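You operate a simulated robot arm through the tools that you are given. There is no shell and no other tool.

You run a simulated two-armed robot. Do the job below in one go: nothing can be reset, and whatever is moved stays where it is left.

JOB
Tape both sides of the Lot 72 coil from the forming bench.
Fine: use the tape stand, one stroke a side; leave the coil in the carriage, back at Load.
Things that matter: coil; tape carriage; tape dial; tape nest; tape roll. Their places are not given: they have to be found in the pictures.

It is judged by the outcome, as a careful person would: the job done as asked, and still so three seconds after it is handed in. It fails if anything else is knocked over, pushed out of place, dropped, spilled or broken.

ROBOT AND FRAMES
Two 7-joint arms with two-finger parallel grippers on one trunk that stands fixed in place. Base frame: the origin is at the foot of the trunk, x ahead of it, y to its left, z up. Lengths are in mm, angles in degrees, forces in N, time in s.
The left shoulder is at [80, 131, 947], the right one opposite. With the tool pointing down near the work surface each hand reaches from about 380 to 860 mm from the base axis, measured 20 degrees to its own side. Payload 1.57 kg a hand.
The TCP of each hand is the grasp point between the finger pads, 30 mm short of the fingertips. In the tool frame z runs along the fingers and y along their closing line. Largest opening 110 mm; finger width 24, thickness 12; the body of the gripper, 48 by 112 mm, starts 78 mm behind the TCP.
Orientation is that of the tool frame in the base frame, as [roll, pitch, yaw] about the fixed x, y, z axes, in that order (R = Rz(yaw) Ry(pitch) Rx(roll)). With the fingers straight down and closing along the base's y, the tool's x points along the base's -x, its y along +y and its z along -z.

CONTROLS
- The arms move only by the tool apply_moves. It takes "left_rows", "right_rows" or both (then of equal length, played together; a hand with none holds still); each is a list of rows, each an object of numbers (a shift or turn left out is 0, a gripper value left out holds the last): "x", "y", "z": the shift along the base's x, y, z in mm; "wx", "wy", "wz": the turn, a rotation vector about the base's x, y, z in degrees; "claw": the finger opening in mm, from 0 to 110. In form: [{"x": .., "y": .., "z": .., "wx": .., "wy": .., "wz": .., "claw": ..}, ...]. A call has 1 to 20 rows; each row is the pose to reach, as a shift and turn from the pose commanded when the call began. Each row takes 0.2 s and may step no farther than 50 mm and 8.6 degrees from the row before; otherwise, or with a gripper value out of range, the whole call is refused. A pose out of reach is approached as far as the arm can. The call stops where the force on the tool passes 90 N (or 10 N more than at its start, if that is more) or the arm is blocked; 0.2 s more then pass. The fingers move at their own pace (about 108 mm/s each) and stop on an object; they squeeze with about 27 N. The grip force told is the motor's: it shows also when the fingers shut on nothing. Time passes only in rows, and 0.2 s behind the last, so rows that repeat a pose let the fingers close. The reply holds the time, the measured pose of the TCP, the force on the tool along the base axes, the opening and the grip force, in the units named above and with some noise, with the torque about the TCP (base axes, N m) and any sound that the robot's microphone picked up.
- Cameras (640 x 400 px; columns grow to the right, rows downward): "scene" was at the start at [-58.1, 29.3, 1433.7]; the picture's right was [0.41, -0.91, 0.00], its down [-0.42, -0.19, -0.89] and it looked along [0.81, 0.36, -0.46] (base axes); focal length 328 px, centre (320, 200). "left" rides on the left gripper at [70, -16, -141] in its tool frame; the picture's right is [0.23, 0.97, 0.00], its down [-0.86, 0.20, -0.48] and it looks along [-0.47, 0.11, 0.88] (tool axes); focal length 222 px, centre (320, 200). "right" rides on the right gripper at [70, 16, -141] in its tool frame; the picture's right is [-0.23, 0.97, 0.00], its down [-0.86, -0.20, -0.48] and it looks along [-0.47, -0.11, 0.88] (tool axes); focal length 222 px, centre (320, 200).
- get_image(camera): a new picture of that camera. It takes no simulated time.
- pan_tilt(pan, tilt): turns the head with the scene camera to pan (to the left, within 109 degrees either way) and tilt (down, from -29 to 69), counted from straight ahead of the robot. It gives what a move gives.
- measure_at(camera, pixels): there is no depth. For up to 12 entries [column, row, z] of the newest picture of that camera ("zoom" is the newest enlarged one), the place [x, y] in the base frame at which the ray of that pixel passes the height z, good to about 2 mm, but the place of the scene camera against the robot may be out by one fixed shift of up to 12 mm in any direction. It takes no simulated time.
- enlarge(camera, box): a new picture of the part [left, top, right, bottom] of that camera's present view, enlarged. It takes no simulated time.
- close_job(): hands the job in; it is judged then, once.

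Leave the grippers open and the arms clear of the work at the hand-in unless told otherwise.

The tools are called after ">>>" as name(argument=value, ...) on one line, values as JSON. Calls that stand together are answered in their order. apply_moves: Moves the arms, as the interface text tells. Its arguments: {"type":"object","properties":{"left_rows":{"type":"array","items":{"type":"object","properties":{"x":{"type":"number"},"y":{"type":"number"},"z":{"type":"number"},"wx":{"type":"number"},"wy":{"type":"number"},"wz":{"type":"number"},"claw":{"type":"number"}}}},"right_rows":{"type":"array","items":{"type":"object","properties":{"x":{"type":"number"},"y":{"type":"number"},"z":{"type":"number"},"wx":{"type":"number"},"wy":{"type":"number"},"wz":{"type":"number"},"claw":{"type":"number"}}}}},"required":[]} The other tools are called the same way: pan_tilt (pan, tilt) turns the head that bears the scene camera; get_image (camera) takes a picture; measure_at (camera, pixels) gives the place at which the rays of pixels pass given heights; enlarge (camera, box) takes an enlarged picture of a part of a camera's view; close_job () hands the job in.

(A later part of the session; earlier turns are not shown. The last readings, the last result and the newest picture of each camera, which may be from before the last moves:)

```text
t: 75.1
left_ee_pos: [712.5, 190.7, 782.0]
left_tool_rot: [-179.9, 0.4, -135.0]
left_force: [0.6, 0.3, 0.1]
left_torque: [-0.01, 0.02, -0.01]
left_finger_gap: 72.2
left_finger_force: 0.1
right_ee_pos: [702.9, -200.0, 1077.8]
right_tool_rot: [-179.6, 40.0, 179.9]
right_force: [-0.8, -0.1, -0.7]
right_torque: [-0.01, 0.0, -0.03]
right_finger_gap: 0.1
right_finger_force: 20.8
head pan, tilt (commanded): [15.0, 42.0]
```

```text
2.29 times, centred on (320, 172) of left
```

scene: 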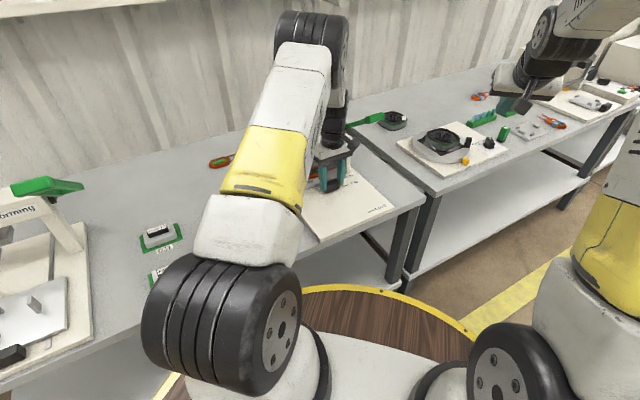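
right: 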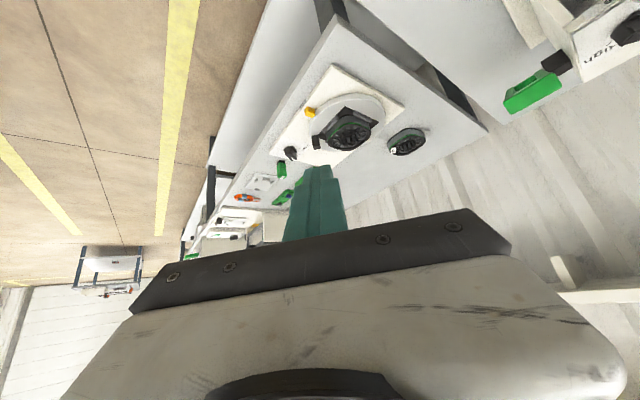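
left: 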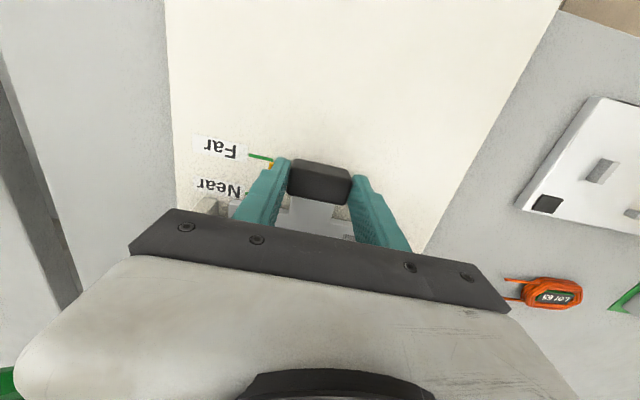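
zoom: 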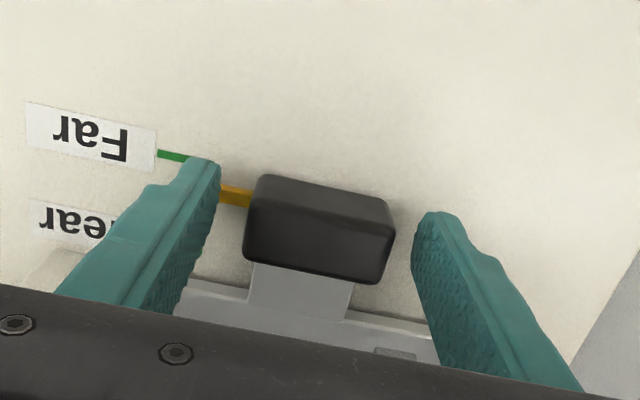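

The hand is free now with zero force. I'll lift it away along the earlier path and look at the carriage, coil and head unobstructed.

>>> apply_moves(left_rows=[{"z": 20}, {"z": 55}, {"z": 95}, {"z": 140}, {"x": -25, "y": 10, "z": 170}, {"x": -60, "y": 30, "z": 185}, {"x": -95, "y": 60, "z": 190}, {"x": -125, "y": 95, "z": 190}, {"x": -150, "y": 135, "z": 190}, {"x": -160, "y": 175, "z": 190}])

>>> enlarge(camera="scene", box=[265, 110, 375, 200])

>>> enlarge(camera="scene", box=[290, 150, 360, 200])

```text
t: 77.3
left_ee_pos: [554.3, 366.4, 971.7]
left_tool_rot: [-179.9, 0.4, -135.0]
left_force: [0.4, -0.6, 0.6]
left_torque: [0.01, 0.01, -0.03]
left_finger_gap: 72.2
left_finger_force: 0.0
right_ee_pos: [703.3, -199.9, 1078.5]
right_tool_rot: [-179.6, 40.0, 179.8]
right_force: [-0.4, -0.8, 0.0]
right_torque: [0.03, 0.0, -0.01]
right_finger_gap: 0.0
right_finger_force: 21.0
head pan, tilt (commanded): [15.0, 42.0]
```

```text
4.44 times, centred on (320, 155) of scene
```

zoom: 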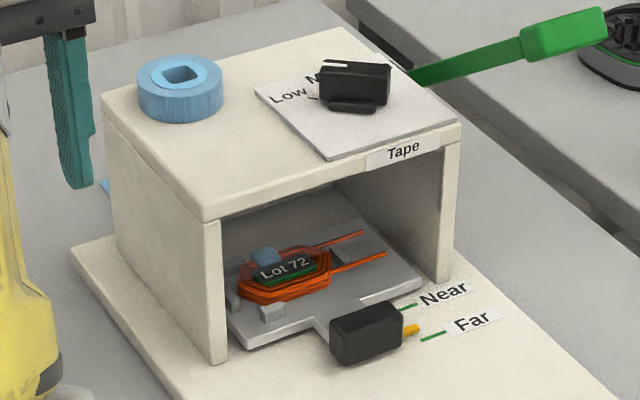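

```text
8.00 times, centred on (325, 175) of scene
```

zoom: 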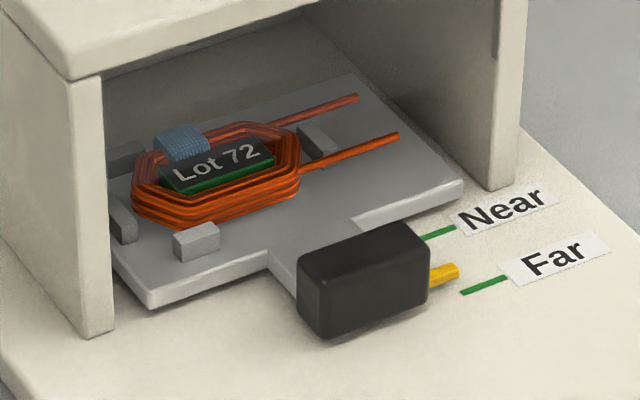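

Nothing visibly blocks the carriage, but the roof's front looks closer to the handle than I assumed. I'll measure the post feet, the Far and Near marks and the handle in the same scene view to compare them directly.

>>> measure_at(camera="zoom", pixels=[[462, 293, 738], [506, 276, 738], [422, 239, 738], [455, 227, 738], [88, 336, 738], [498, 190, 738], [75, 80, 855], [330, 338, 742], [425, 305, 742], [455, 272, 745]])

>>> pan_tilt(pan=20, tilt=35)

>>> get_image(camera="scene")

```text
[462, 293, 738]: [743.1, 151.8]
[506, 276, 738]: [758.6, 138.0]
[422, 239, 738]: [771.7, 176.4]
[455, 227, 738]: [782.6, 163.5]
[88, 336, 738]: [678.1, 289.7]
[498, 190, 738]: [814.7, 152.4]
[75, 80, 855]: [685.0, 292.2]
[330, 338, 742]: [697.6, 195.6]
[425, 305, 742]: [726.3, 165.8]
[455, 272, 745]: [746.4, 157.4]
```

```text
t: 78.0
left_ee_pos: [554.7, 366.2, 971.5]
left_tool_rot: [-179.9, 0.4, -135.0]
left_force: [-0.1, 0.8, -0.3]
left_torque: [-0.05, -0.01, -0.01]
left_finger_gap: 72.0
left_finger_force: 0.0
right_ee_pos: [702.4, -199.2, 1078.2]
right_tool_rot: [-179.6, 40.0, 180.0]
right_force: [0.1, -0.1, 0.3]
right_torque: [0.04, 0.0, 0.02]
right_finger_gap: 0.0
right_finger_force: 21.5
head pan, tilt (commanded): [20.0, 35.0]
```

```text
taken
```

scene: 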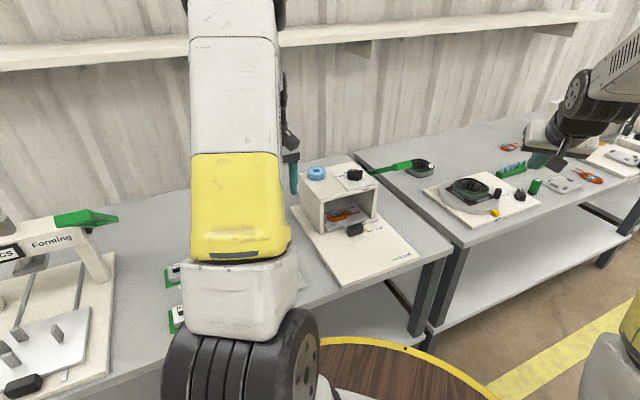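

The post fronts are at about the same n as where the handle will be at Near, so the upright hand has little room there. I'll use a hand tilted 30° back toward the robot instead, gripping the handle ends the same way. I'll bring the left hand over the handle with that tilt.

>>> pan_tilt(pan=15, tilt=42)

>>> apply_moves(left_rows=[{"x": 5, "y": -40, "z": 0, "claw": 78}, {"x": 25, "y": -80, "z": 0, "wx": 5.3, "wy": -5.3}, {"x": 50, "y": -115, "z": 0, "wx": 10.6, "wy": -10.6}, {"x": 80, "y": -145, "z": 0, "wx": 15.9, "wy": -15.9}, {"x": 110, "y": -168, "z": -15, "wx": 21.2, "wy": -21.2}, {"x": 135, "y": -180, "z": -50, "wx": 21.2, "wy": -21.2}, {"x": 145, "y": -183, "z": -95, "wx": 21.2, "wy": -21.2}, {"x": 148, "y": -183, "z": -122, "wx": 21.2, "wy": -21.2}, {"x": 148, "y": -183, "z": -122, "wx": 21.2, "wy": -21.2}])

>>> get_image(camera="left")

>>> enlarge(camera="scene", box=[270, 110, 400, 210])

```text
t: 78.7
left_ee_pos: [553.3, 365.2, 972.6]
left_tool_rot: [-179.9, 0.3, -135.1]
left_force: [0.0, -0.7, 0.3]
left_torque: [-0.02, 0.01, -0.01]
left_finger_gap: 72.2
left_finger_force: 0.0
right_ee_pos: [702.6, -200.3, 1078.3]
right_tool_rot: [-179.6, 40.0, 179.8]
right_force: [-0.6, -0.5, -0.4]
right_torque: [0.01, 0.0, -0.02]
right_finger_gap: 0.1
right_finger_force: 21.0
head pan, tilt (commanded): [15.0, 42.0]
```

```text
t: 80.7
left_ee_pos: [700.3, 182.2, 848.2]
left_tool_rot: [-179.8, 30.3, -134.9]
left_force: [0.5, -0.1, -0.3]
left_torque: [0.01, -0.02, -0.02]
left_finger_gap: 77.9
left_finger_force: 0.0
right_ee_pos: [704.2, -199.6, 1079.2]
right_tool_rot: [-179.5, 39.9, 179.9]
right_force: [-0.4, 0.7, 0.4]
right_torque: [0.02, 0.0, -0.01]
right_finger_gap: 0.0
right_finger_force: 21.1
head pan, tilt (commanded): [15.0, 42.0]
```

```text
taken
```

left: 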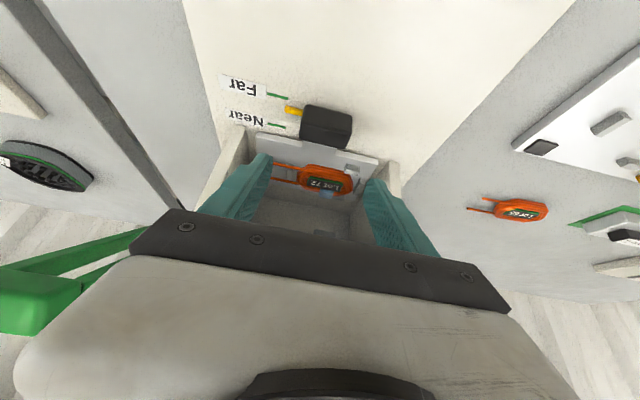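

```text
4.00 times, centred on (335, 160) of scene
```

zoom: 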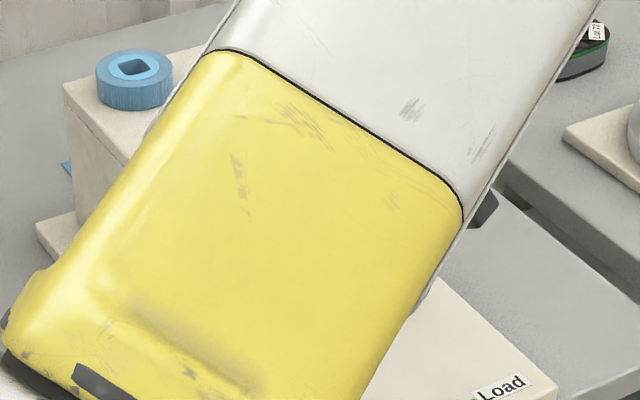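

The tilted left camera now sees right under the roof: the coil with its blue band, the handle at (327,125), and the pointer between Far and Near. I'll enlarge.

>>> enlarge(camera="left", box=[210, 70, 410, 250])

>>> measure_at(camera="left", pixels=[[278, 96, 738], [277, 125, 738], [296, 111, 745], [304, 107, 768], [352, 118, 768], [326, 125, 768], [243, 130, 738], [392, 165, 738]])

```text
2.22 times, centred on (310, 160) of left
```

zoom: 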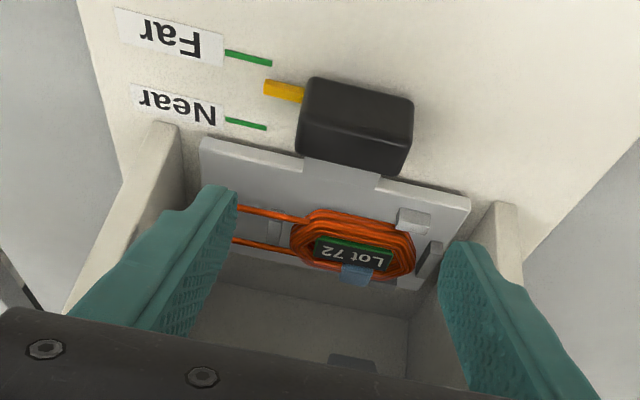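

```text
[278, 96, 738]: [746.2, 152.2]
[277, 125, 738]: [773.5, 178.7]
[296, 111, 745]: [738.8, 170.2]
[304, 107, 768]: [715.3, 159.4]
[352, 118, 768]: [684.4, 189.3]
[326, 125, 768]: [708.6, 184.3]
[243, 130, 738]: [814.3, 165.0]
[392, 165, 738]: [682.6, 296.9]
```

The handle centre is at n≈643 and r≈367.5, and the pointer is about 7 mm past Far. I'll lower the tilted hand so the tips straddle the handle's ends.

>>> apply_moves(left_rows=[{"x": 3.5, "y": 2, "z": -20}, {"x": 3.5, "y": 2, "z": -42}, {"x": 3.5, "y": 2, "z": -58}, {"x": 3.5, "y": 2, "z": -66}, {"x": 3.5, "y": 2, "z": -66}])

>>> get_image(camera="left")

>>> enlarge(camera="left", box=[200, 60, 440, 250])

```text
t: 81.8
left_ee_pos: [704.1, 184.9, 782.7]
left_tool_rot: [-179.9, 30.3, -135.0]
left_force: [0.5, -0.1, 0.4]
left_torque: [-0.01, -0.01, 0.01]
left_finger_gap: 77.8
left_finger_force: 0.1
right_ee_pos: [703.1, -198.9, 1079.4]
right_tool_rot: [-179.7, 40.0, 179.9]
right_force: [-0.3, 0.6, 0.4]
right_torque: [0.02, 0.01, 0.0]
right_finger_gap: 0.0
right_finger_force: 21.3
head pan, tilt (commanded): [15.0, 42.0]
```

```text
taken
```

left: 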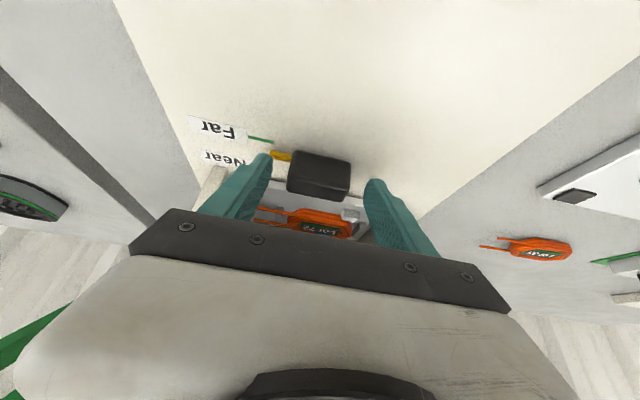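

```text
2.11 times, centred on (320, 155) of left
```

zoom: 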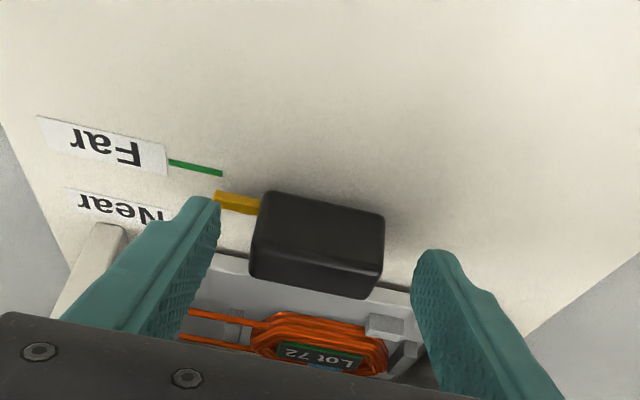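

The tilted fingers straddle the handle well. I'll close to grip.

>>> apply_moves(left_rows=[{"z": -2, "claw": 62}, {"z": -2, "claw": 48}, {"z": -2, "claw": 40}, {"z": -2, "claw": 40}, {"z": -2, "claw": 40}])

>>> enlarge(camera="left", box=[200, 60, 440, 250])

```text
t: 83.0
left_ee_pos: [706.0, 183.8, 781.2]
left_tool_rot: [-179.8, 30.3, -135.0]
left_force: [5.1, -4.0, -1.3]
left_torque: [-0.07, -0.23, 0.01]
left_finger_gap: 49.8
left_finger_force: 45.1
right_ee_pos: [704.6, -200.2, 1078.3]
right_tool_rot: [-179.6, 40.0, 179.8]
right_force: [0.2, -0.3, -0.4]
right_torque: [0.02, 0.01, 0.05]
right_finger_gap: 0.2
right_finger_force: 21.3
head pan, tilt (commanded): [15.0, 42.0]
```

```text
2.11 times, centred on (320, 155) of left
```

zoom: 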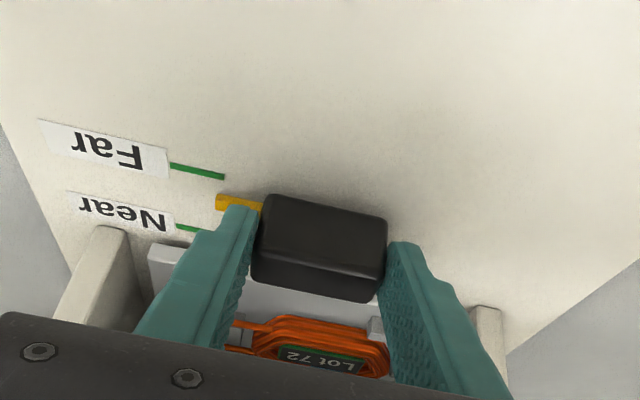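

Gripped. I'll push inward 15 mm slowly and check the forces.

>>> apply_moves(left_rows=[{"x": 2, "y": 2}, {"x": 4, "y": 4}, {"x": 6, "y": 6}, {"x": 8, "y": 8}, {"x": 10.6, "y": 10.6}])

>>> enlarge(camera="left", box=[200, 60, 440, 250])

```text
t: 84.2
left_ee_pos: [714.5, 194.4, 781.9]
left_tool_rot: [-179.8, 30.3, -135.0]
left_force: [7.4, -10.0, -0.9]
left_torque: [-0.9, 0.65, -0.01]
left_finger_gap: 49.9
left_finger_force: 44.9
right_ee_pos: [703.9, -200.2, 1078.3]
right_tool_rot: [-179.6, 40.0, 179.9]
right_force: [-0.3, 0.3, 0.4]
right_torque: [-0.01, 0.0, 0.04]
right_finger_gap: 0.0
right_finger_force: 21.7
head pan, tilt (commanded): [15.0, 42.0]
```

```text
2.11 times, centred on (320, 155) of left
```

zoom: 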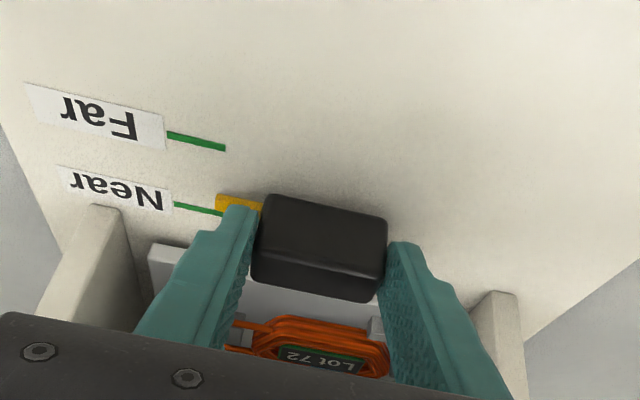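

It slides freely with the tilted hand. I'll measure the pointer against the Near mark in this view.

>>> measure_at(camera="left", pixels=[[273.6, 156.4, 743], [273.6, 156.4, 745], [273.6, 156.4, 748], [261.7, 159.3, 738], [254, 157, 738], [264, 160.5, 738], [247, 121.5, 738], [263, 126, 738]])

>>> enlarge(camera="left", box=[240, 100, 310, 180])

```text
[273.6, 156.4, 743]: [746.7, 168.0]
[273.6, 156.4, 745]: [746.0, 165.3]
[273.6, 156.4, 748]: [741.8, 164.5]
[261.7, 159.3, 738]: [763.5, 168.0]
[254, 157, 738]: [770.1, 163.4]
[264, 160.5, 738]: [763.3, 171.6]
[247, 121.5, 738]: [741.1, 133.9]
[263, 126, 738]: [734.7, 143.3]
```

```text
5.00 times, centred on (275, 140) of left
```

zoom: 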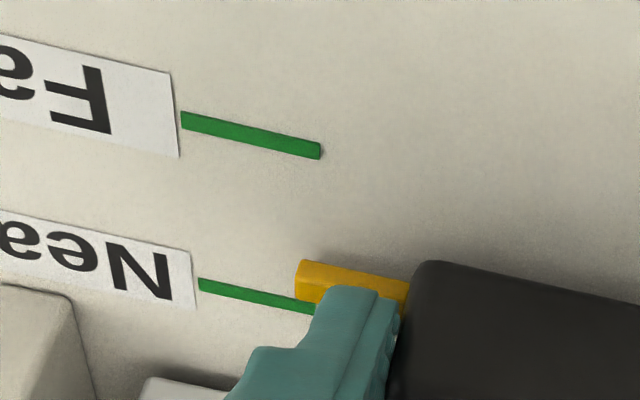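

(Those pixel rays used the earlier picture's pose. Corrected for the 14 mm moved since, Near is at n≈673.7 and the pointer at about 658.4.) About 15 mm remain, so I'll push 15 mm more slowly.

>>> apply_moves(left_rows=[{"x": 2.5, "y": 2.5}, {"x": 5, "y": 5}, {"x": 7.5, "y": 7.5}, {"x": 9.5, "y": 9.5}, {"x": 10.7, "y": 10.7}, {"x": 10.7, "y": 10.7}])

>>> get_image(camera="left")

>>> enlarge(camera="left", box=[240, 100, 310, 180])

```text
t: 85.7
left_ee_pos: [724.6, 205.9, 781.6]
left_tool_rot: [-179.9, 30.2, -135.0]
left_force: [4.8, -14.3, -1.9]
left_torque: [0.38, -0.52, -0.19]
left_finger_gap: 49.8
left_finger_force: 44.8
right_ee_pos: [702.7, -200.3, 1076.9]
right_tool_rot: [-179.6, 40.0, 179.9]
right_force: [-0.5, 0.0, 0.7]
right_torque: [-0.03, 0.0, -0.01]
right_finger_gap: 0.1
right_finger_force: 21.1
head pan, tilt (commanded): [15.0, 42.0]
```

```text
taken
```

left: 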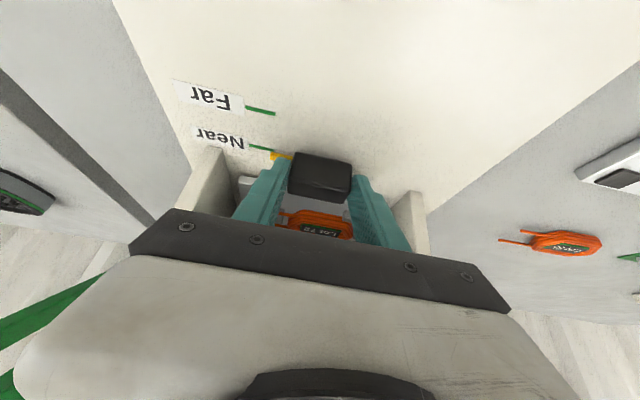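

```text
5.00 times, centred on (275, 140) of left
```

zoom: 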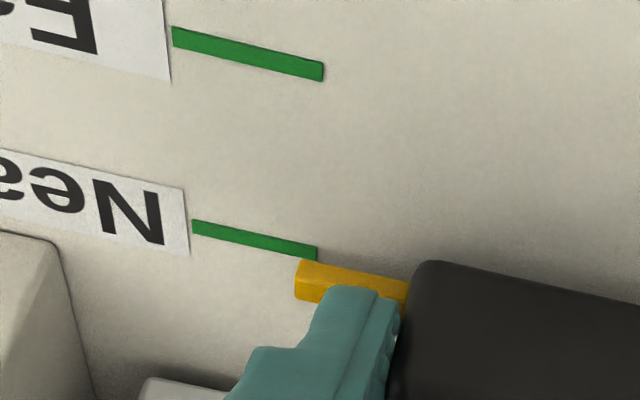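

>>> measure_at(camera="zoom", pixels=[[196, 226, 738], [316, 252, 738], [296, 270, 745], [298, 275, 743], [298, 285, 747], [174, 36, 738], [322, 70, 738]])

```text
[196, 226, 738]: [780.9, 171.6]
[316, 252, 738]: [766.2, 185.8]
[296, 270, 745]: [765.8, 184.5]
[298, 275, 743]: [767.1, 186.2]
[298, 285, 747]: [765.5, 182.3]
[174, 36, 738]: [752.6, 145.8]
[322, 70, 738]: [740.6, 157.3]
```

The pointer (n≈673.4) lines up with the Near mark (673.3). I'll release and retreat backward along the finger direction, then up and away to the left.

>>> apply_moves(left_rows=[{"claw": 58}, {"claw": 70}, {"claw": 74}, {"x": -6, "y": -6, "z": 15}, {"x": -14, "y": -14, "z": 34}, {"x": -24, "y": -24, "z": 60}, {"x": -36, "y": -30, "z": 95}, {"x": -55, "y": -30, "z": 130}, {"x": -80, "y": -15, "z": 160}, {"x": -105, "y": 10, "z": 180}, {"x": -130, "y": 45, "z": 185}, {"x": -150, "y": 85, "z": 190}, {"x": -165, "y": 125, "z": 190}, {"x": -170, "y": 160, "z": 190}])

>>> get_image(camera="scene")

>>> enlarge(camera="scene", box=[270, 130, 370, 200])

```text
t: 88.7
left_ee_pos: [554.4, 367.0, 971.8]
left_tool_rot: [-179.9, 30.4, -134.9]
left_force: [0.5, -0.7, -0.5]
left_torque: [0.03, 0.03, 0.07]
left_finger_gap: 74.1
left_finger_force: 0.1
right_ee_pos: [702.6, -200.4, 1077.6]
right_tool_rot: [-179.6, 40.0, 179.9]
right_force: [0.2, -0.2, -0.5]
right_torque: [0.07, -0.02, 0.05]
right_finger_gap: 0.0
right_finger_force: 21.2
head pan, tilt (commanded): [15.0, 42.0]
```

```text
taken
```

scene: 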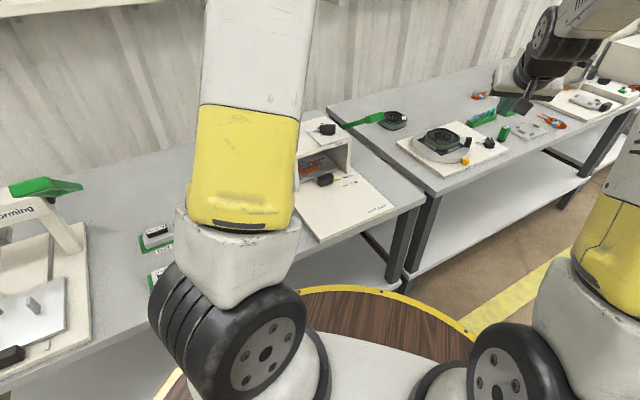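

```text
5.71 times, centred on (320, 165) of scene
```

zoom: 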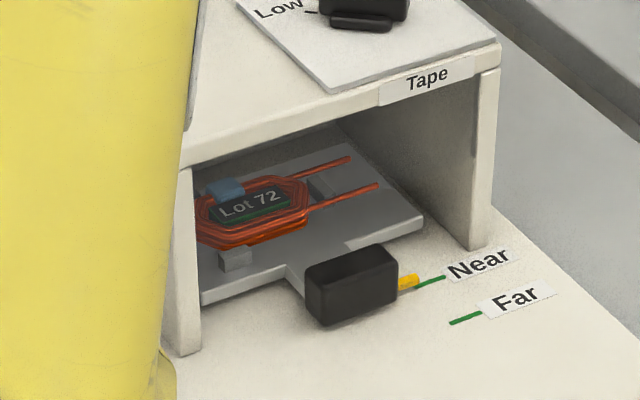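

The pointer sits at Near exactly as it did at the other marks. I'll bring the right hand back over the lever, tips about 10 mm above it.

>>> apply_moves(right_rows=[{"x": 10, "y": 45, "z": 0, "claw": 0}, {"x": 20, "y": 90, "z": 0}, {"x": 35, "y": 133, "z": 0}, {"x": 55, "y": 175, "z": 0}, {"x": 75, "y": 215, "z": 0}, {"x": 95, "y": 250, "z": -10}, {"x": 110, "y": 275, "z": -35}, {"x": 118.3, "y": 287, "z": -65}, {"x": 118.3, "y": 287, "z": -83}, {"x": 118.3, "y": 287, "z": -83}])

>>> enlarge(camera="right", box=[230, 60, 470, 220])

>>> enlarge(camera="scene", box=[280, 70, 420, 200])

```text
t: 90.8
left_ee_pos: [554.6, 367.1, 972.1]
left_tool_rot: [-179.9, 30.3, -135.0]
left_force: [0.2, 0.2, -0.5]
left_torque: [0.0, 0.0, 0.01]
left_finger_gap: 73.7
left_finger_force: 0.0
right_ee_pos: [821.3, 88.1, 995.9]
right_tool_rot: [-179.6, 39.9, 179.9]
right_force: [0.2, -0.5, -0.2]
right_torque: [0.04, -0.01, -0.01]
right_finger_gap: 0.0
right_finger_force: 21.4
head pan, tilt (commanded): [15.0, 42.0]
```

```text
2.50 times, centred on (350, 140) of right
```

zoom: 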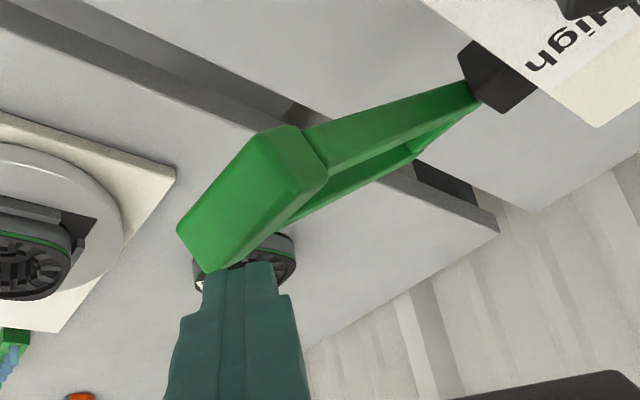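

```text
3.08 times, centred on (350, 135) of scene
```

zoom: 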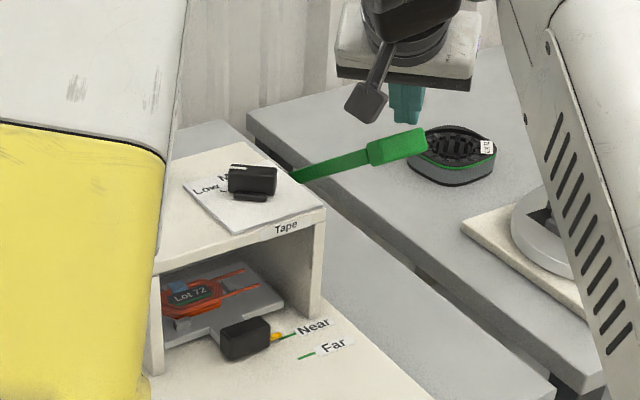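

The tips are just above the crossbar. I'll follow the arc down, first half.

>>> apply_moves(right_rows=[{"x": 0, "y": 0, "z": -10}, {"x": -2.9, "y": -2.9, "z": -19}, {"x": -5.4, "y": -5.3, "z": -28}, {"x": -8.5, "y": -8.5, "z": -40}, {"x": -11, "y": -11, "z": -53}, {"x": -14.2, "y": -14.2, "z": -66}, {"x": -17.7, "y": -17.7, "z": -80}, {"x": -17.7, "y": -17.7, "z": -80}])

>>> enlarge(camera="right", box=[230, 60, 470, 220])

```text
t: 92.7
left_ee_pos: [553.7, 367.1, 972.0]
left_tool_rot: [-180.0, 30.3, -135.0]
left_force: [0.8, -1.0, -0.3]
left_torque: [-0.01, -0.04, 0.01]
left_finger_gap: 73.8
left_finger_force: 0.2
right_ee_pos: [804.4, 72.8, 916.4]
right_tool_rot: [-179.7, 40.2, -180.0]
right_force: [-0.3, 0.0, -0.4]
right_torque: [0.0, -0.01, -0.02]
right_finger_gap: 0.0
right_finger_force: 21.7
head pan, tilt (commanded): [15.0, 42.0]
```

```text
2.50 times, centred on (350, 140) of right
```

zoom: 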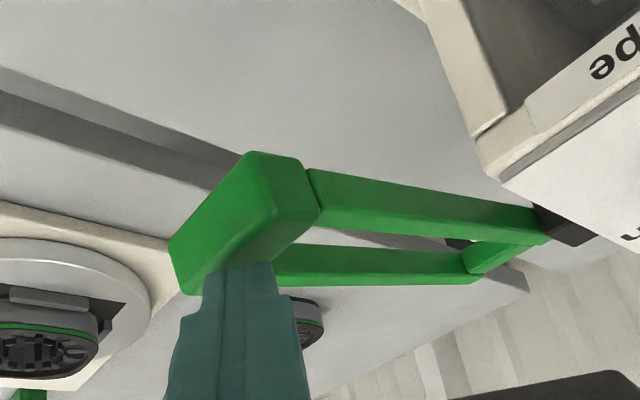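

The lever follows smoothly. I'll do the second half, to just above the bottom of the stroke.

>>> apply_moves(right_rows=[{"x": -2.4, "y": -2.4, "z": -13}, {"x": -3.6, "y": -3.5, "z": -27}, {"x": -4.3, "y": -4.2, "z": -42}, {"x": -4.6, "y": -4.6, "z": -57}, {"x": -4.6, "y": -4.6, "z": -70}, {"x": -4.6, "y": -4.6, "z": -73}])

>>> enlarge(camera="scene", box=[280, 130, 380, 200])

```text
t: 94.0
left_ee_pos: [555.0, 366.8, 971.3]
left_tool_rot: [-180.0, 30.4, -135.0]
left_force: [0.3, 1.0, 0.1]
left_torque: [-0.02, 0.01, 0.03]
left_finger_gap: 74.2
left_finger_force: 0.1
right_ee_pos: [799.7, 65.5, 841.5]
right_tool_rot: [-179.6, 40.0, 179.9]
right_force: [-0.1, 0.3, 1.5]
right_torque: [0.02, 0.04, 0.03]
right_finger_gap: 0.1
right_finger_force: 21.7
head pan, tilt (commanded): [15.0, 42.0]
```

```text
5.71 times, centred on (330, 165) of scene
```

zoom: 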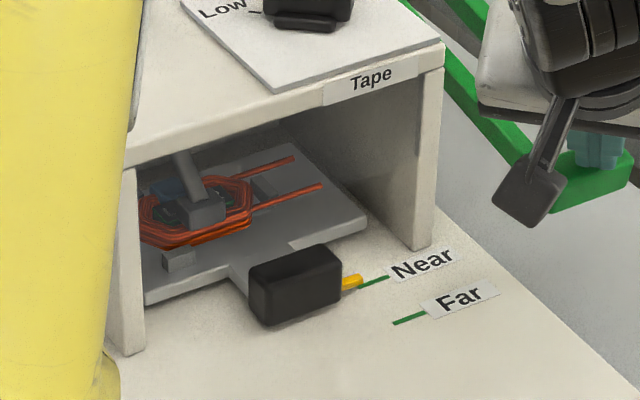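

The head is down over the coil's near side. I'll press the last few mm to the stop, as on the first stroke.

>>> apply_moves(right_rows=[{"z": -2}, {"z": -4}, {"z": -6}, {"z": -7}])

>>> enlarge(camera="scene", box=[280, 130, 380, 200])

```text
t: 95.0
left_ee_pos: [553.6, 367.0, 971.8]
left_tool_rot: [-179.7, 30.4, -134.9]
left_force: [-0.1, -1.0, 0.8]
left_torque: [0.03, 0.02, -0.01]
left_finger_gap: 73.9
left_finger_force: 0.0
right_ee_pos: [799.5, 65.9, 839.1]
right_tool_rot: [-179.8, 40.4, 179.8]
right_force: [-10.1, -3.2, 29.9]
right_torque: [0.22, -0.04, 0.06]
right_finger_gap: 0.0
right_finger_force: 21.2
head pan, tilt (commanded): [15.0, 42.0]
```

```text
5.71 times, centred on (330, 165) of scene
```

zoom: 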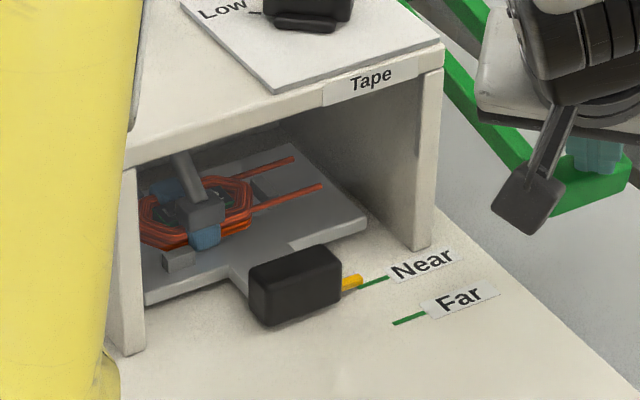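

Blue tape has appeared on the near side too, and the lever is at its stop (30 N). I'll let the lever rise gently along its arc to rest, then take the right hand up and fully away.

>>> apply_moves(right_rows=[{"z": 8}, {"z": 20}, {"z": 34}, {"x": 0.5, "y": 0.5, "z": 48}, {"x": 1.2, "y": 1.2, "z": 62}, {"x": 3, "y": 3, "z": 75}, {"x": 6, "y": 6, "z": 88}, {"x": 9, "y": 9, "z": 101}, {"x": 12, "y": 12, "z": 115}, {"x": 15, "y": 15, "z": 128}, {"x": 18, "y": 18, "z": 140}, {"x": 20, "y": 20, "z": 155}, {"x": 15, "y": 15, "z": 185}, {"x": 5, "y": 5, "z": 225}])

>>> enlarge(camera="scene", box=[280, 100, 420, 200])

>>> enlarge(camera="scene", box=[280, 140, 350, 195])

```text
t: 98.0
left_ee_pos: [554.2, 366.6, 970.7]
left_tool_rot: [-179.9, 30.2, -135.0]
left_force: [0.5, 0.4, -0.5]
left_torque: [0.0, 0.01, 0.0]
left_finger_gap: 74.3
left_finger_force: 0.0
right_ee_pos: [805.6, 70.4, 1060.0]
right_tool_rot: [-179.6, 40.1, -180.0]
right_force: [-0.4, 0.6, 0.2]
right_torque: [0.0, -0.02, -0.04]
right_finger_gap: 0.1
right_finger_force: 21.6
head pan, tilt (commanded): [15.0, 42.0]
```

```text
4.00 times, centred on (350, 150) of scene
```

zoom: 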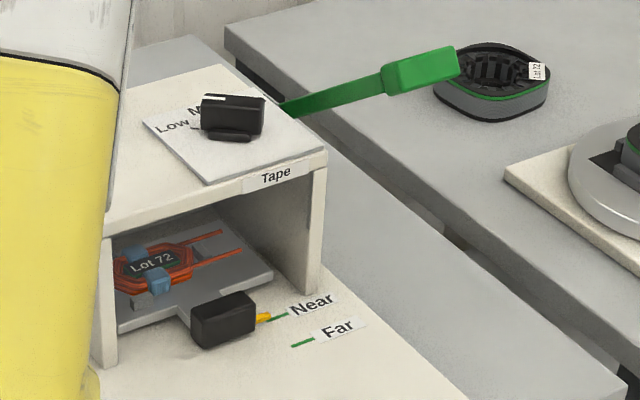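

```text
7.27 times, centred on (315, 168) of scene
```

zoom: 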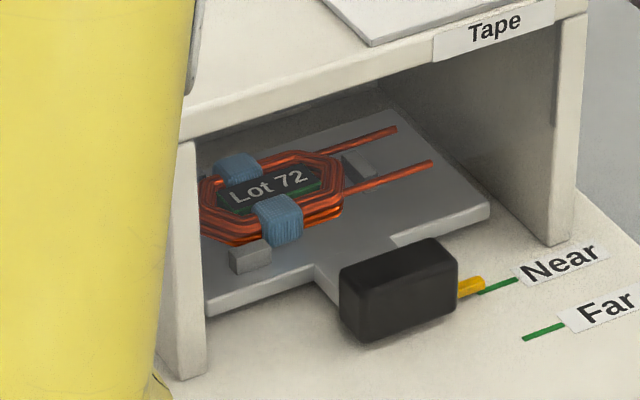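

Both long sides of the coil now carry a blue band, and the lever is back at rest. I'll park the right hand, then bring the left hand back to the handle on the reverse of its exit path.

>>> apply_moves(right_rows=[{"x": -5, "y": -30, "z": 10}, {"x": -20, "y": -70, "z": 20}, {"x": -40, "y": -112, "z": 20}, {"x": -60, "y": -154, "z": 20}, {"x": -80, "y": -196, "z": 20}, {"x": -100, "y": -238, "z": 20}, {"x": -115, "y": -275, "z": 20}])

>>> apply_moves(left_rows=[{"x": 5, "y": -35, "z": 0}, {"x": 20, "y": -75, "z": 0}, {"x": 40, "y": -115, "z": -5}, {"x": 65, "y": -150, "z": -10}, {"x": 90, "y": -175, "z": -30}, {"x": 115, "y": -190, "z": -60}, {"x": 134, "y": -190, "z": -95}, {"x": 146, "y": -184, "z": -130}, {"x": 156, "y": -174, "z": -156}, {"x": 156, "y": -174, "z": -156}])

>>> get_image(camera="left")

>>> enlarge(camera="left", box=[200, 60, 440, 250])

```text
t: 99.7
left_ee_pos: [554.6, 367.5, 971.5]
left_tool_rot: [-179.7, 30.2, -134.9]
left_force: [-0.1, 0.3, 0.0]
left_torque: [-0.06, -0.01, -0.03]
left_finger_gap: 73.9
left_finger_force: 0.1
right_ee_pos: [689.2, -205.1, 1080.0]
right_tool_rot: [-179.5, 40.0, 180.0]
right_force: [-0.3, 0.0, 0.2]
right_torque: [-0.01, -0.02, -0.01]
right_finger_gap: 0.0
right_finger_force: 21.0
head pan, tilt (commanded): [15.0, 42.0]
```

```text
t: 101.8
left_ee_pos: [712.9, 191.8, 815.9]
left_tool_rot: [-179.8, 30.3, -134.9]
left_force: [-0.3, -0.8, 0.8]
left_torque: [-0.01, -0.01, -0.02]
left_finger_gap: 73.9
left_finger_force: 0.2
right_ee_pos: [688.9, -205.8, 1080.2]
right_tool_rot: [-179.6, 40.1, 179.9]
right_force: [-0.4, 0.4, -0.1]
right_torque: [0.0, -0.02, -0.02]
right_finger_gap: 0.1
right_finger_force: 21.3
head pan, tilt (commanded): [15.0, 42.0]
```

```text
taken
```

left: 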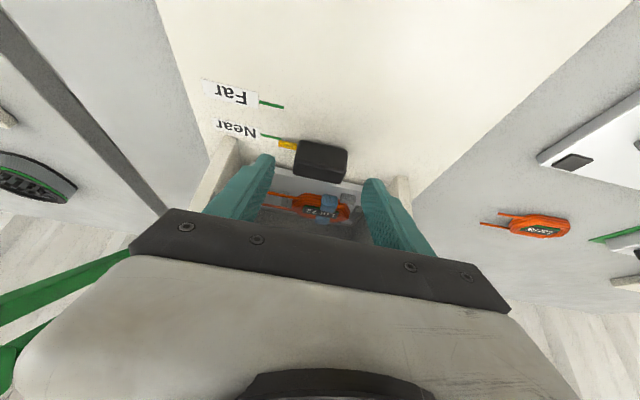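

```text
2.11 times, centred on (320, 155) of left
```

zoom: 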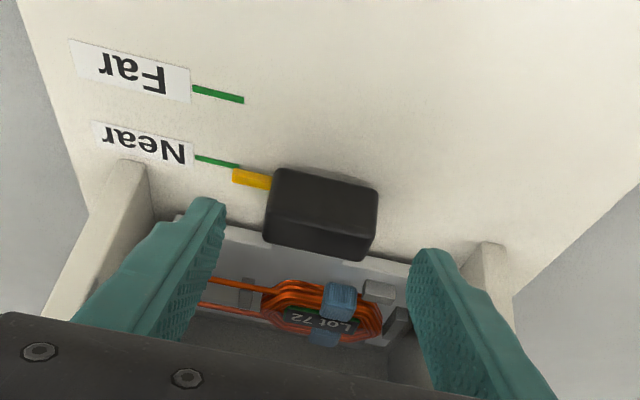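

The handle is still at Near, with the fingers positioned to slide on. I'll finish the approach and grip.

>>> apply_moves(left_rows=[{"x": 4, "y": 4, "z": -10}, {"x": 8, "y": 8, "z": -19}, {"x": 11, "y": 11, "z": -27}, {"x": 13, "y": 13, "z": -34}, {"x": 13, "y": 13, "z": -34, "claw": 60}, {"x": 13, "y": 13, "z": -34, "claw": 46}, {"x": 13, "y": 13, "z": -34, "claw": 40}, {"x": 13, "y": 13, "z": -34, "claw": 40}])

>>> enlarge(camera="left", box=[200, 60, 440, 250])

```text
t: 103.7
left_ee_pos: [723.3, 205.2, 781.4]
left_tool_rot: [-179.7, 30.3, -134.9]
left_force: [6.7, -4.6, -3.6]
left_torque: [-0.26, -0.09, -0.23]
left_finger_gap: 49.8
left_finger_force: 44.9
right_ee_pos: [689.8, -205.9, 1081.1]
right_tool_rot: [-179.6, 40.1, 179.9]
right_force: [-1.2, -0.1, 0.9]
right_torque: [0.0, -0.03, 0.01]
right_finger_gap: 0.0
right_finger_force: 20.9
head pan, tilt (commanded): [15.0, 42.0]
```

```text
2.11 times, centred on (320, 155) of left
```

zoom: 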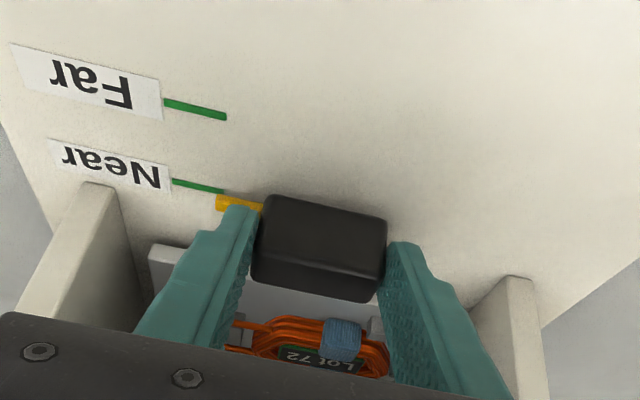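

Gripped (49.8 mm). I'll pull the carriage straight back 166 mm, stopping just short of Load.

>>> apply_moves(left_rows=[{"x": -4, "y": -4}, {"x": -12, "y": -12}, {"x": -24, "y": -24}, {"x": -36, "y": -36}, {"x": -48, "y": -48}, {"x": -60, "y": -60}, {"x": -72, "y": -72}, {"x": -84, "y": -84}, {"x": -96, "y": -96}, {"x": -107, "y": -107}, {"x": -114, "y": -114}, {"x": -117.4, "y": -117.4}, {"x": -117.4, "y": -117.4}])

>>> get_image(camera="left")

>>> enlarge(camera="left", box=[220, 120, 310, 190])

>>> get_image(camera="scene")

```text
t: 106.5
left_ee_pos: [607.9, 86.2, 782.5]
left_tool_rot: [-179.7, 30.3, -135.1]
left_force: [11.7, -12.6, -3.9]
left_torque: [0.39, 0.01, -0.02]
left_finger_gap: 49.9
left_finger_force: 44.9
right_ee_pos: [691.4, -206.6, 1080.3]
right_tool_rot: [-179.6, 40.1, 180.0]
right_force: [0.1, -0.5, 0.7]
right_torque: [0.01, -0.01, 0.02]
right_finger_gap: 0.1
right_finger_force: 21.4
head pan, tilt (commanded): [15.0, 42.0]
```

```text
taken
```

left: 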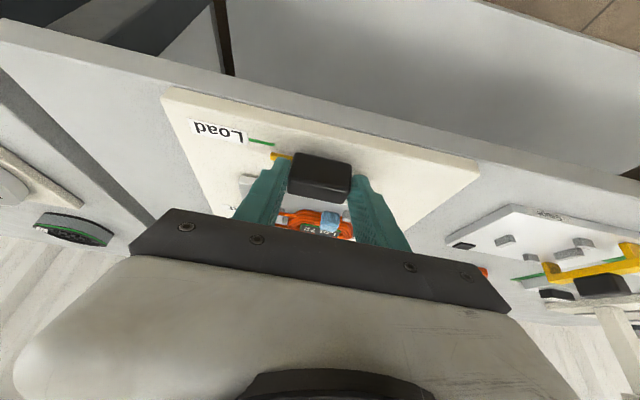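

```text
5.71 times, centred on (265, 155) of left
```

zoom: 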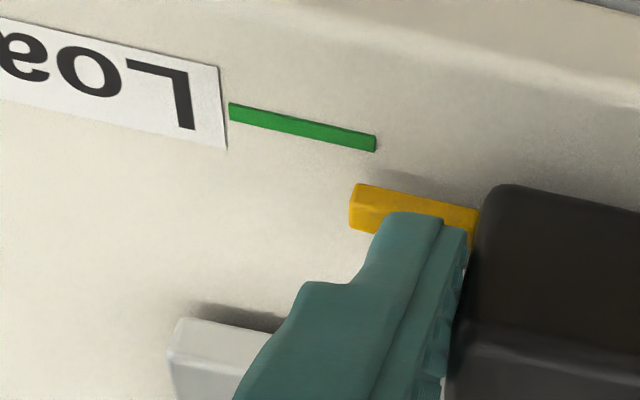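

```text
taken
```

scene: 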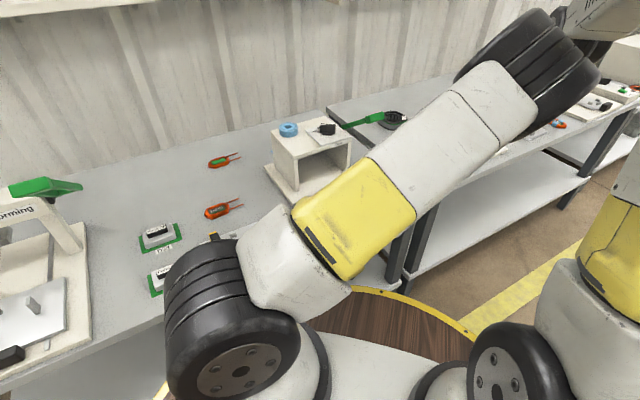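

The carriage came back smoothly. I'll measure the pointer against the Load mark, and first move the right arm further away since the left elbow has swung toward it.

>>> measure_at(camera="zoom", pixels=[[230, 112, 738], [374, 144, 738], [302, 128, 738], [350, 206, 745], [353, 212, 745], [352, 190, 745], [352, 228, 745]])

>>> apply_moves(right_rows=[{"x": -15, "y": -40, "z": 0}, {"x": -30, "y": -80, "z": 5}, {"x": -45, "y": -120, "z": 10}])

```text
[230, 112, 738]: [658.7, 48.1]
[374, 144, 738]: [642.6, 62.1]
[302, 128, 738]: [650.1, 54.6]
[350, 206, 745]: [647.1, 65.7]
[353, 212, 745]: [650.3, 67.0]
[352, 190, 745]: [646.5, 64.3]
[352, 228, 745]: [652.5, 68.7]
```

```text
t: 107.2
left_ee_pos: [608.3, 86.3, 782.0]
left_tool_rot: [-179.8, 30.2, -135.0]
left_force: [13.6, -15.4, -3.0]
left_torque: [0.48, 0.29, 0.23]
left_finger_gap: 50.0
left_finger_force: 45.2
right_ee_pos: [645.0, -325.8, 1090.6]
right_tool_rot: [-179.7, 39.9, -179.9]
right_force: [0.5, 1.7, 0.8]
right_torque: [-0.06, 0.04, 0.0]
right_finger_gap: 0.0
right_finger_force: 21.2
head pan, tilt (commanded): [15.0, 42.0]
```

The pointer is about 6.6 mm inward of Load, so I'll pull back 6.6 mm more.

>>> apply_moves(left_rows=[{"x": -1.6, "y": -1.6}, {"x": -3.2, "y": -3.2}, {"x": -4.6, "y": -4.6}, {"x": -4.6, "y": -4.6}])

>>> get_image(camera="left")

>>> enlarge(camera="left", box=[220, 120, 310, 190])

>>> measure_at(camera="zoom", pixels=[[230, 112, 738], [302, 165, 738], [352, 209, 745], [352, 200, 745]])

```text
t: 108.2
left_ee_pos: [604.5, 82.0, 782.3]
left_tool_rot: [-179.8, 30.4, -135.0]
left_force: [15.3, -13.0, 5.2]
left_torque: [-0.5, 0.73, 0.05]
left_finger_gap: 49.7
left_finger_force: 44.8
right_ee_pos: [644.3, -326.2, 1090.9]
right_tool_rot: [-179.6, 39.9, 179.9]
right_force: [0.4, -0.8, 0.0]
right_torque: [-0.01, -0.02, 0.01]
right_finger_gap: 0.0
right_finger_force: 21.6
head pan, tilt (commanded): [15.0, 42.0]
```

```text
taken
```

left: 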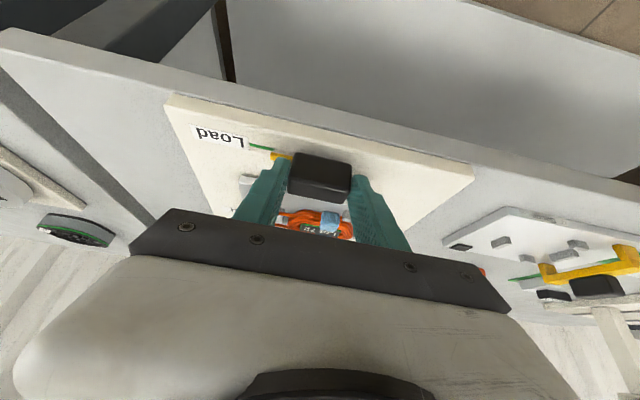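

```text
5.71 times, centred on (265, 155) of left
```

zoom: 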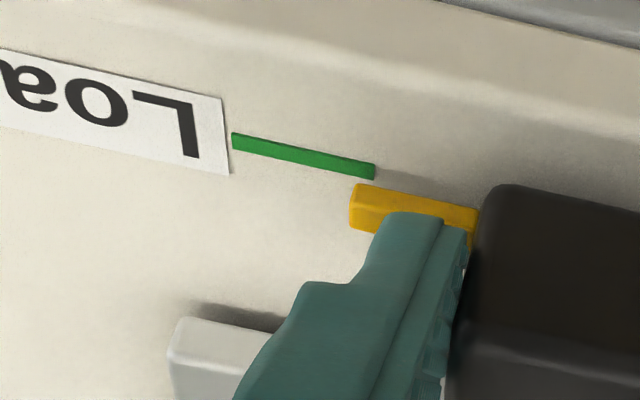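

```text
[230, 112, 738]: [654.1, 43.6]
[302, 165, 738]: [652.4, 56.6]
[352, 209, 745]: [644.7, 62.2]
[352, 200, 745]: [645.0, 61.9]
```

The pointer now sits at the Load mark with the same offset as at Near. I'll release and retreat back and up, then left, to check from the head camera.

>>> apply_moves(left_rows=[{"claw": 58}, {"claw": 70}, {"claw": 74}, {"x": -6, "y": -6, "z": 15}, {"x": -14, "y": -14, "z": 34}, {"x": -22, "y": -22, "z": 60}, {"x": -25, "y": -15, "z": 95}, {"x": -25, "y": 5, "z": 130}, {"x": -25, "y": 40, "z": 160}, {"x": -25, "y": 80, "z": 185}, {"x": -25, "y": 125, "z": 195}, {"x": -25, "y": 170, "z": 200}, {"x": -25, "y": 215, "z": 200}, {"x": -25, "y": 260, "z": 200}, {"x": -25, "y": 300, "z": 200}])

>>> get_image(camera="scene")

>>> enlarge(camera="scene", box=[290, 150, 400, 230])

>>> enlarge(camera="scene", box=[330, 190, 390, 230])

```text
t: 111.5
left_ee_pos: [577.9, 383.0, 982.4]
left_tool_rot: [-179.8, 30.2, -135.0]
left_force: [0.3, -0.2, 0.3]
left_torque: [0.03, -0.02, 0.02]
left_finger_gap: 74.0
left_finger_force: 0.0
right_ee_pos: [644.2, -326.3, 1091.0]
right_tool_rot: [-179.6, 40.0, 179.9]
right_force: [0.4, 0.1, -1.0]
right_torque: [0.05, 0.0, 0.01]
right_finger_gap: 0.4
right_finger_force: 20.7
head pan, tilt (commanded): [15.0, 42.0]
```

```text
taken
```

scene: 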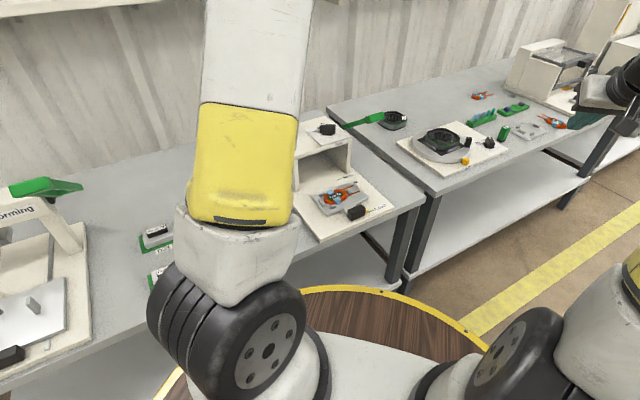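

```text
5.00 times, centred on (345, 190) of scene
```

zoom: 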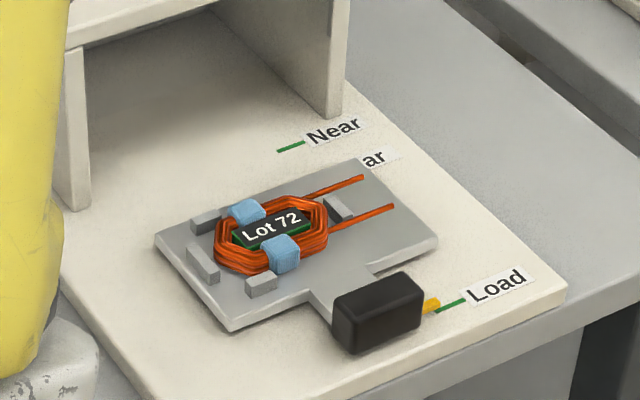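

```text
10.00 times, centred on (360, 210) of scene
```

zoom: 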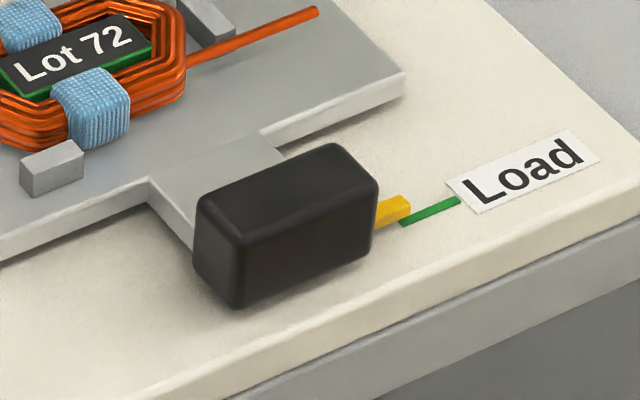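

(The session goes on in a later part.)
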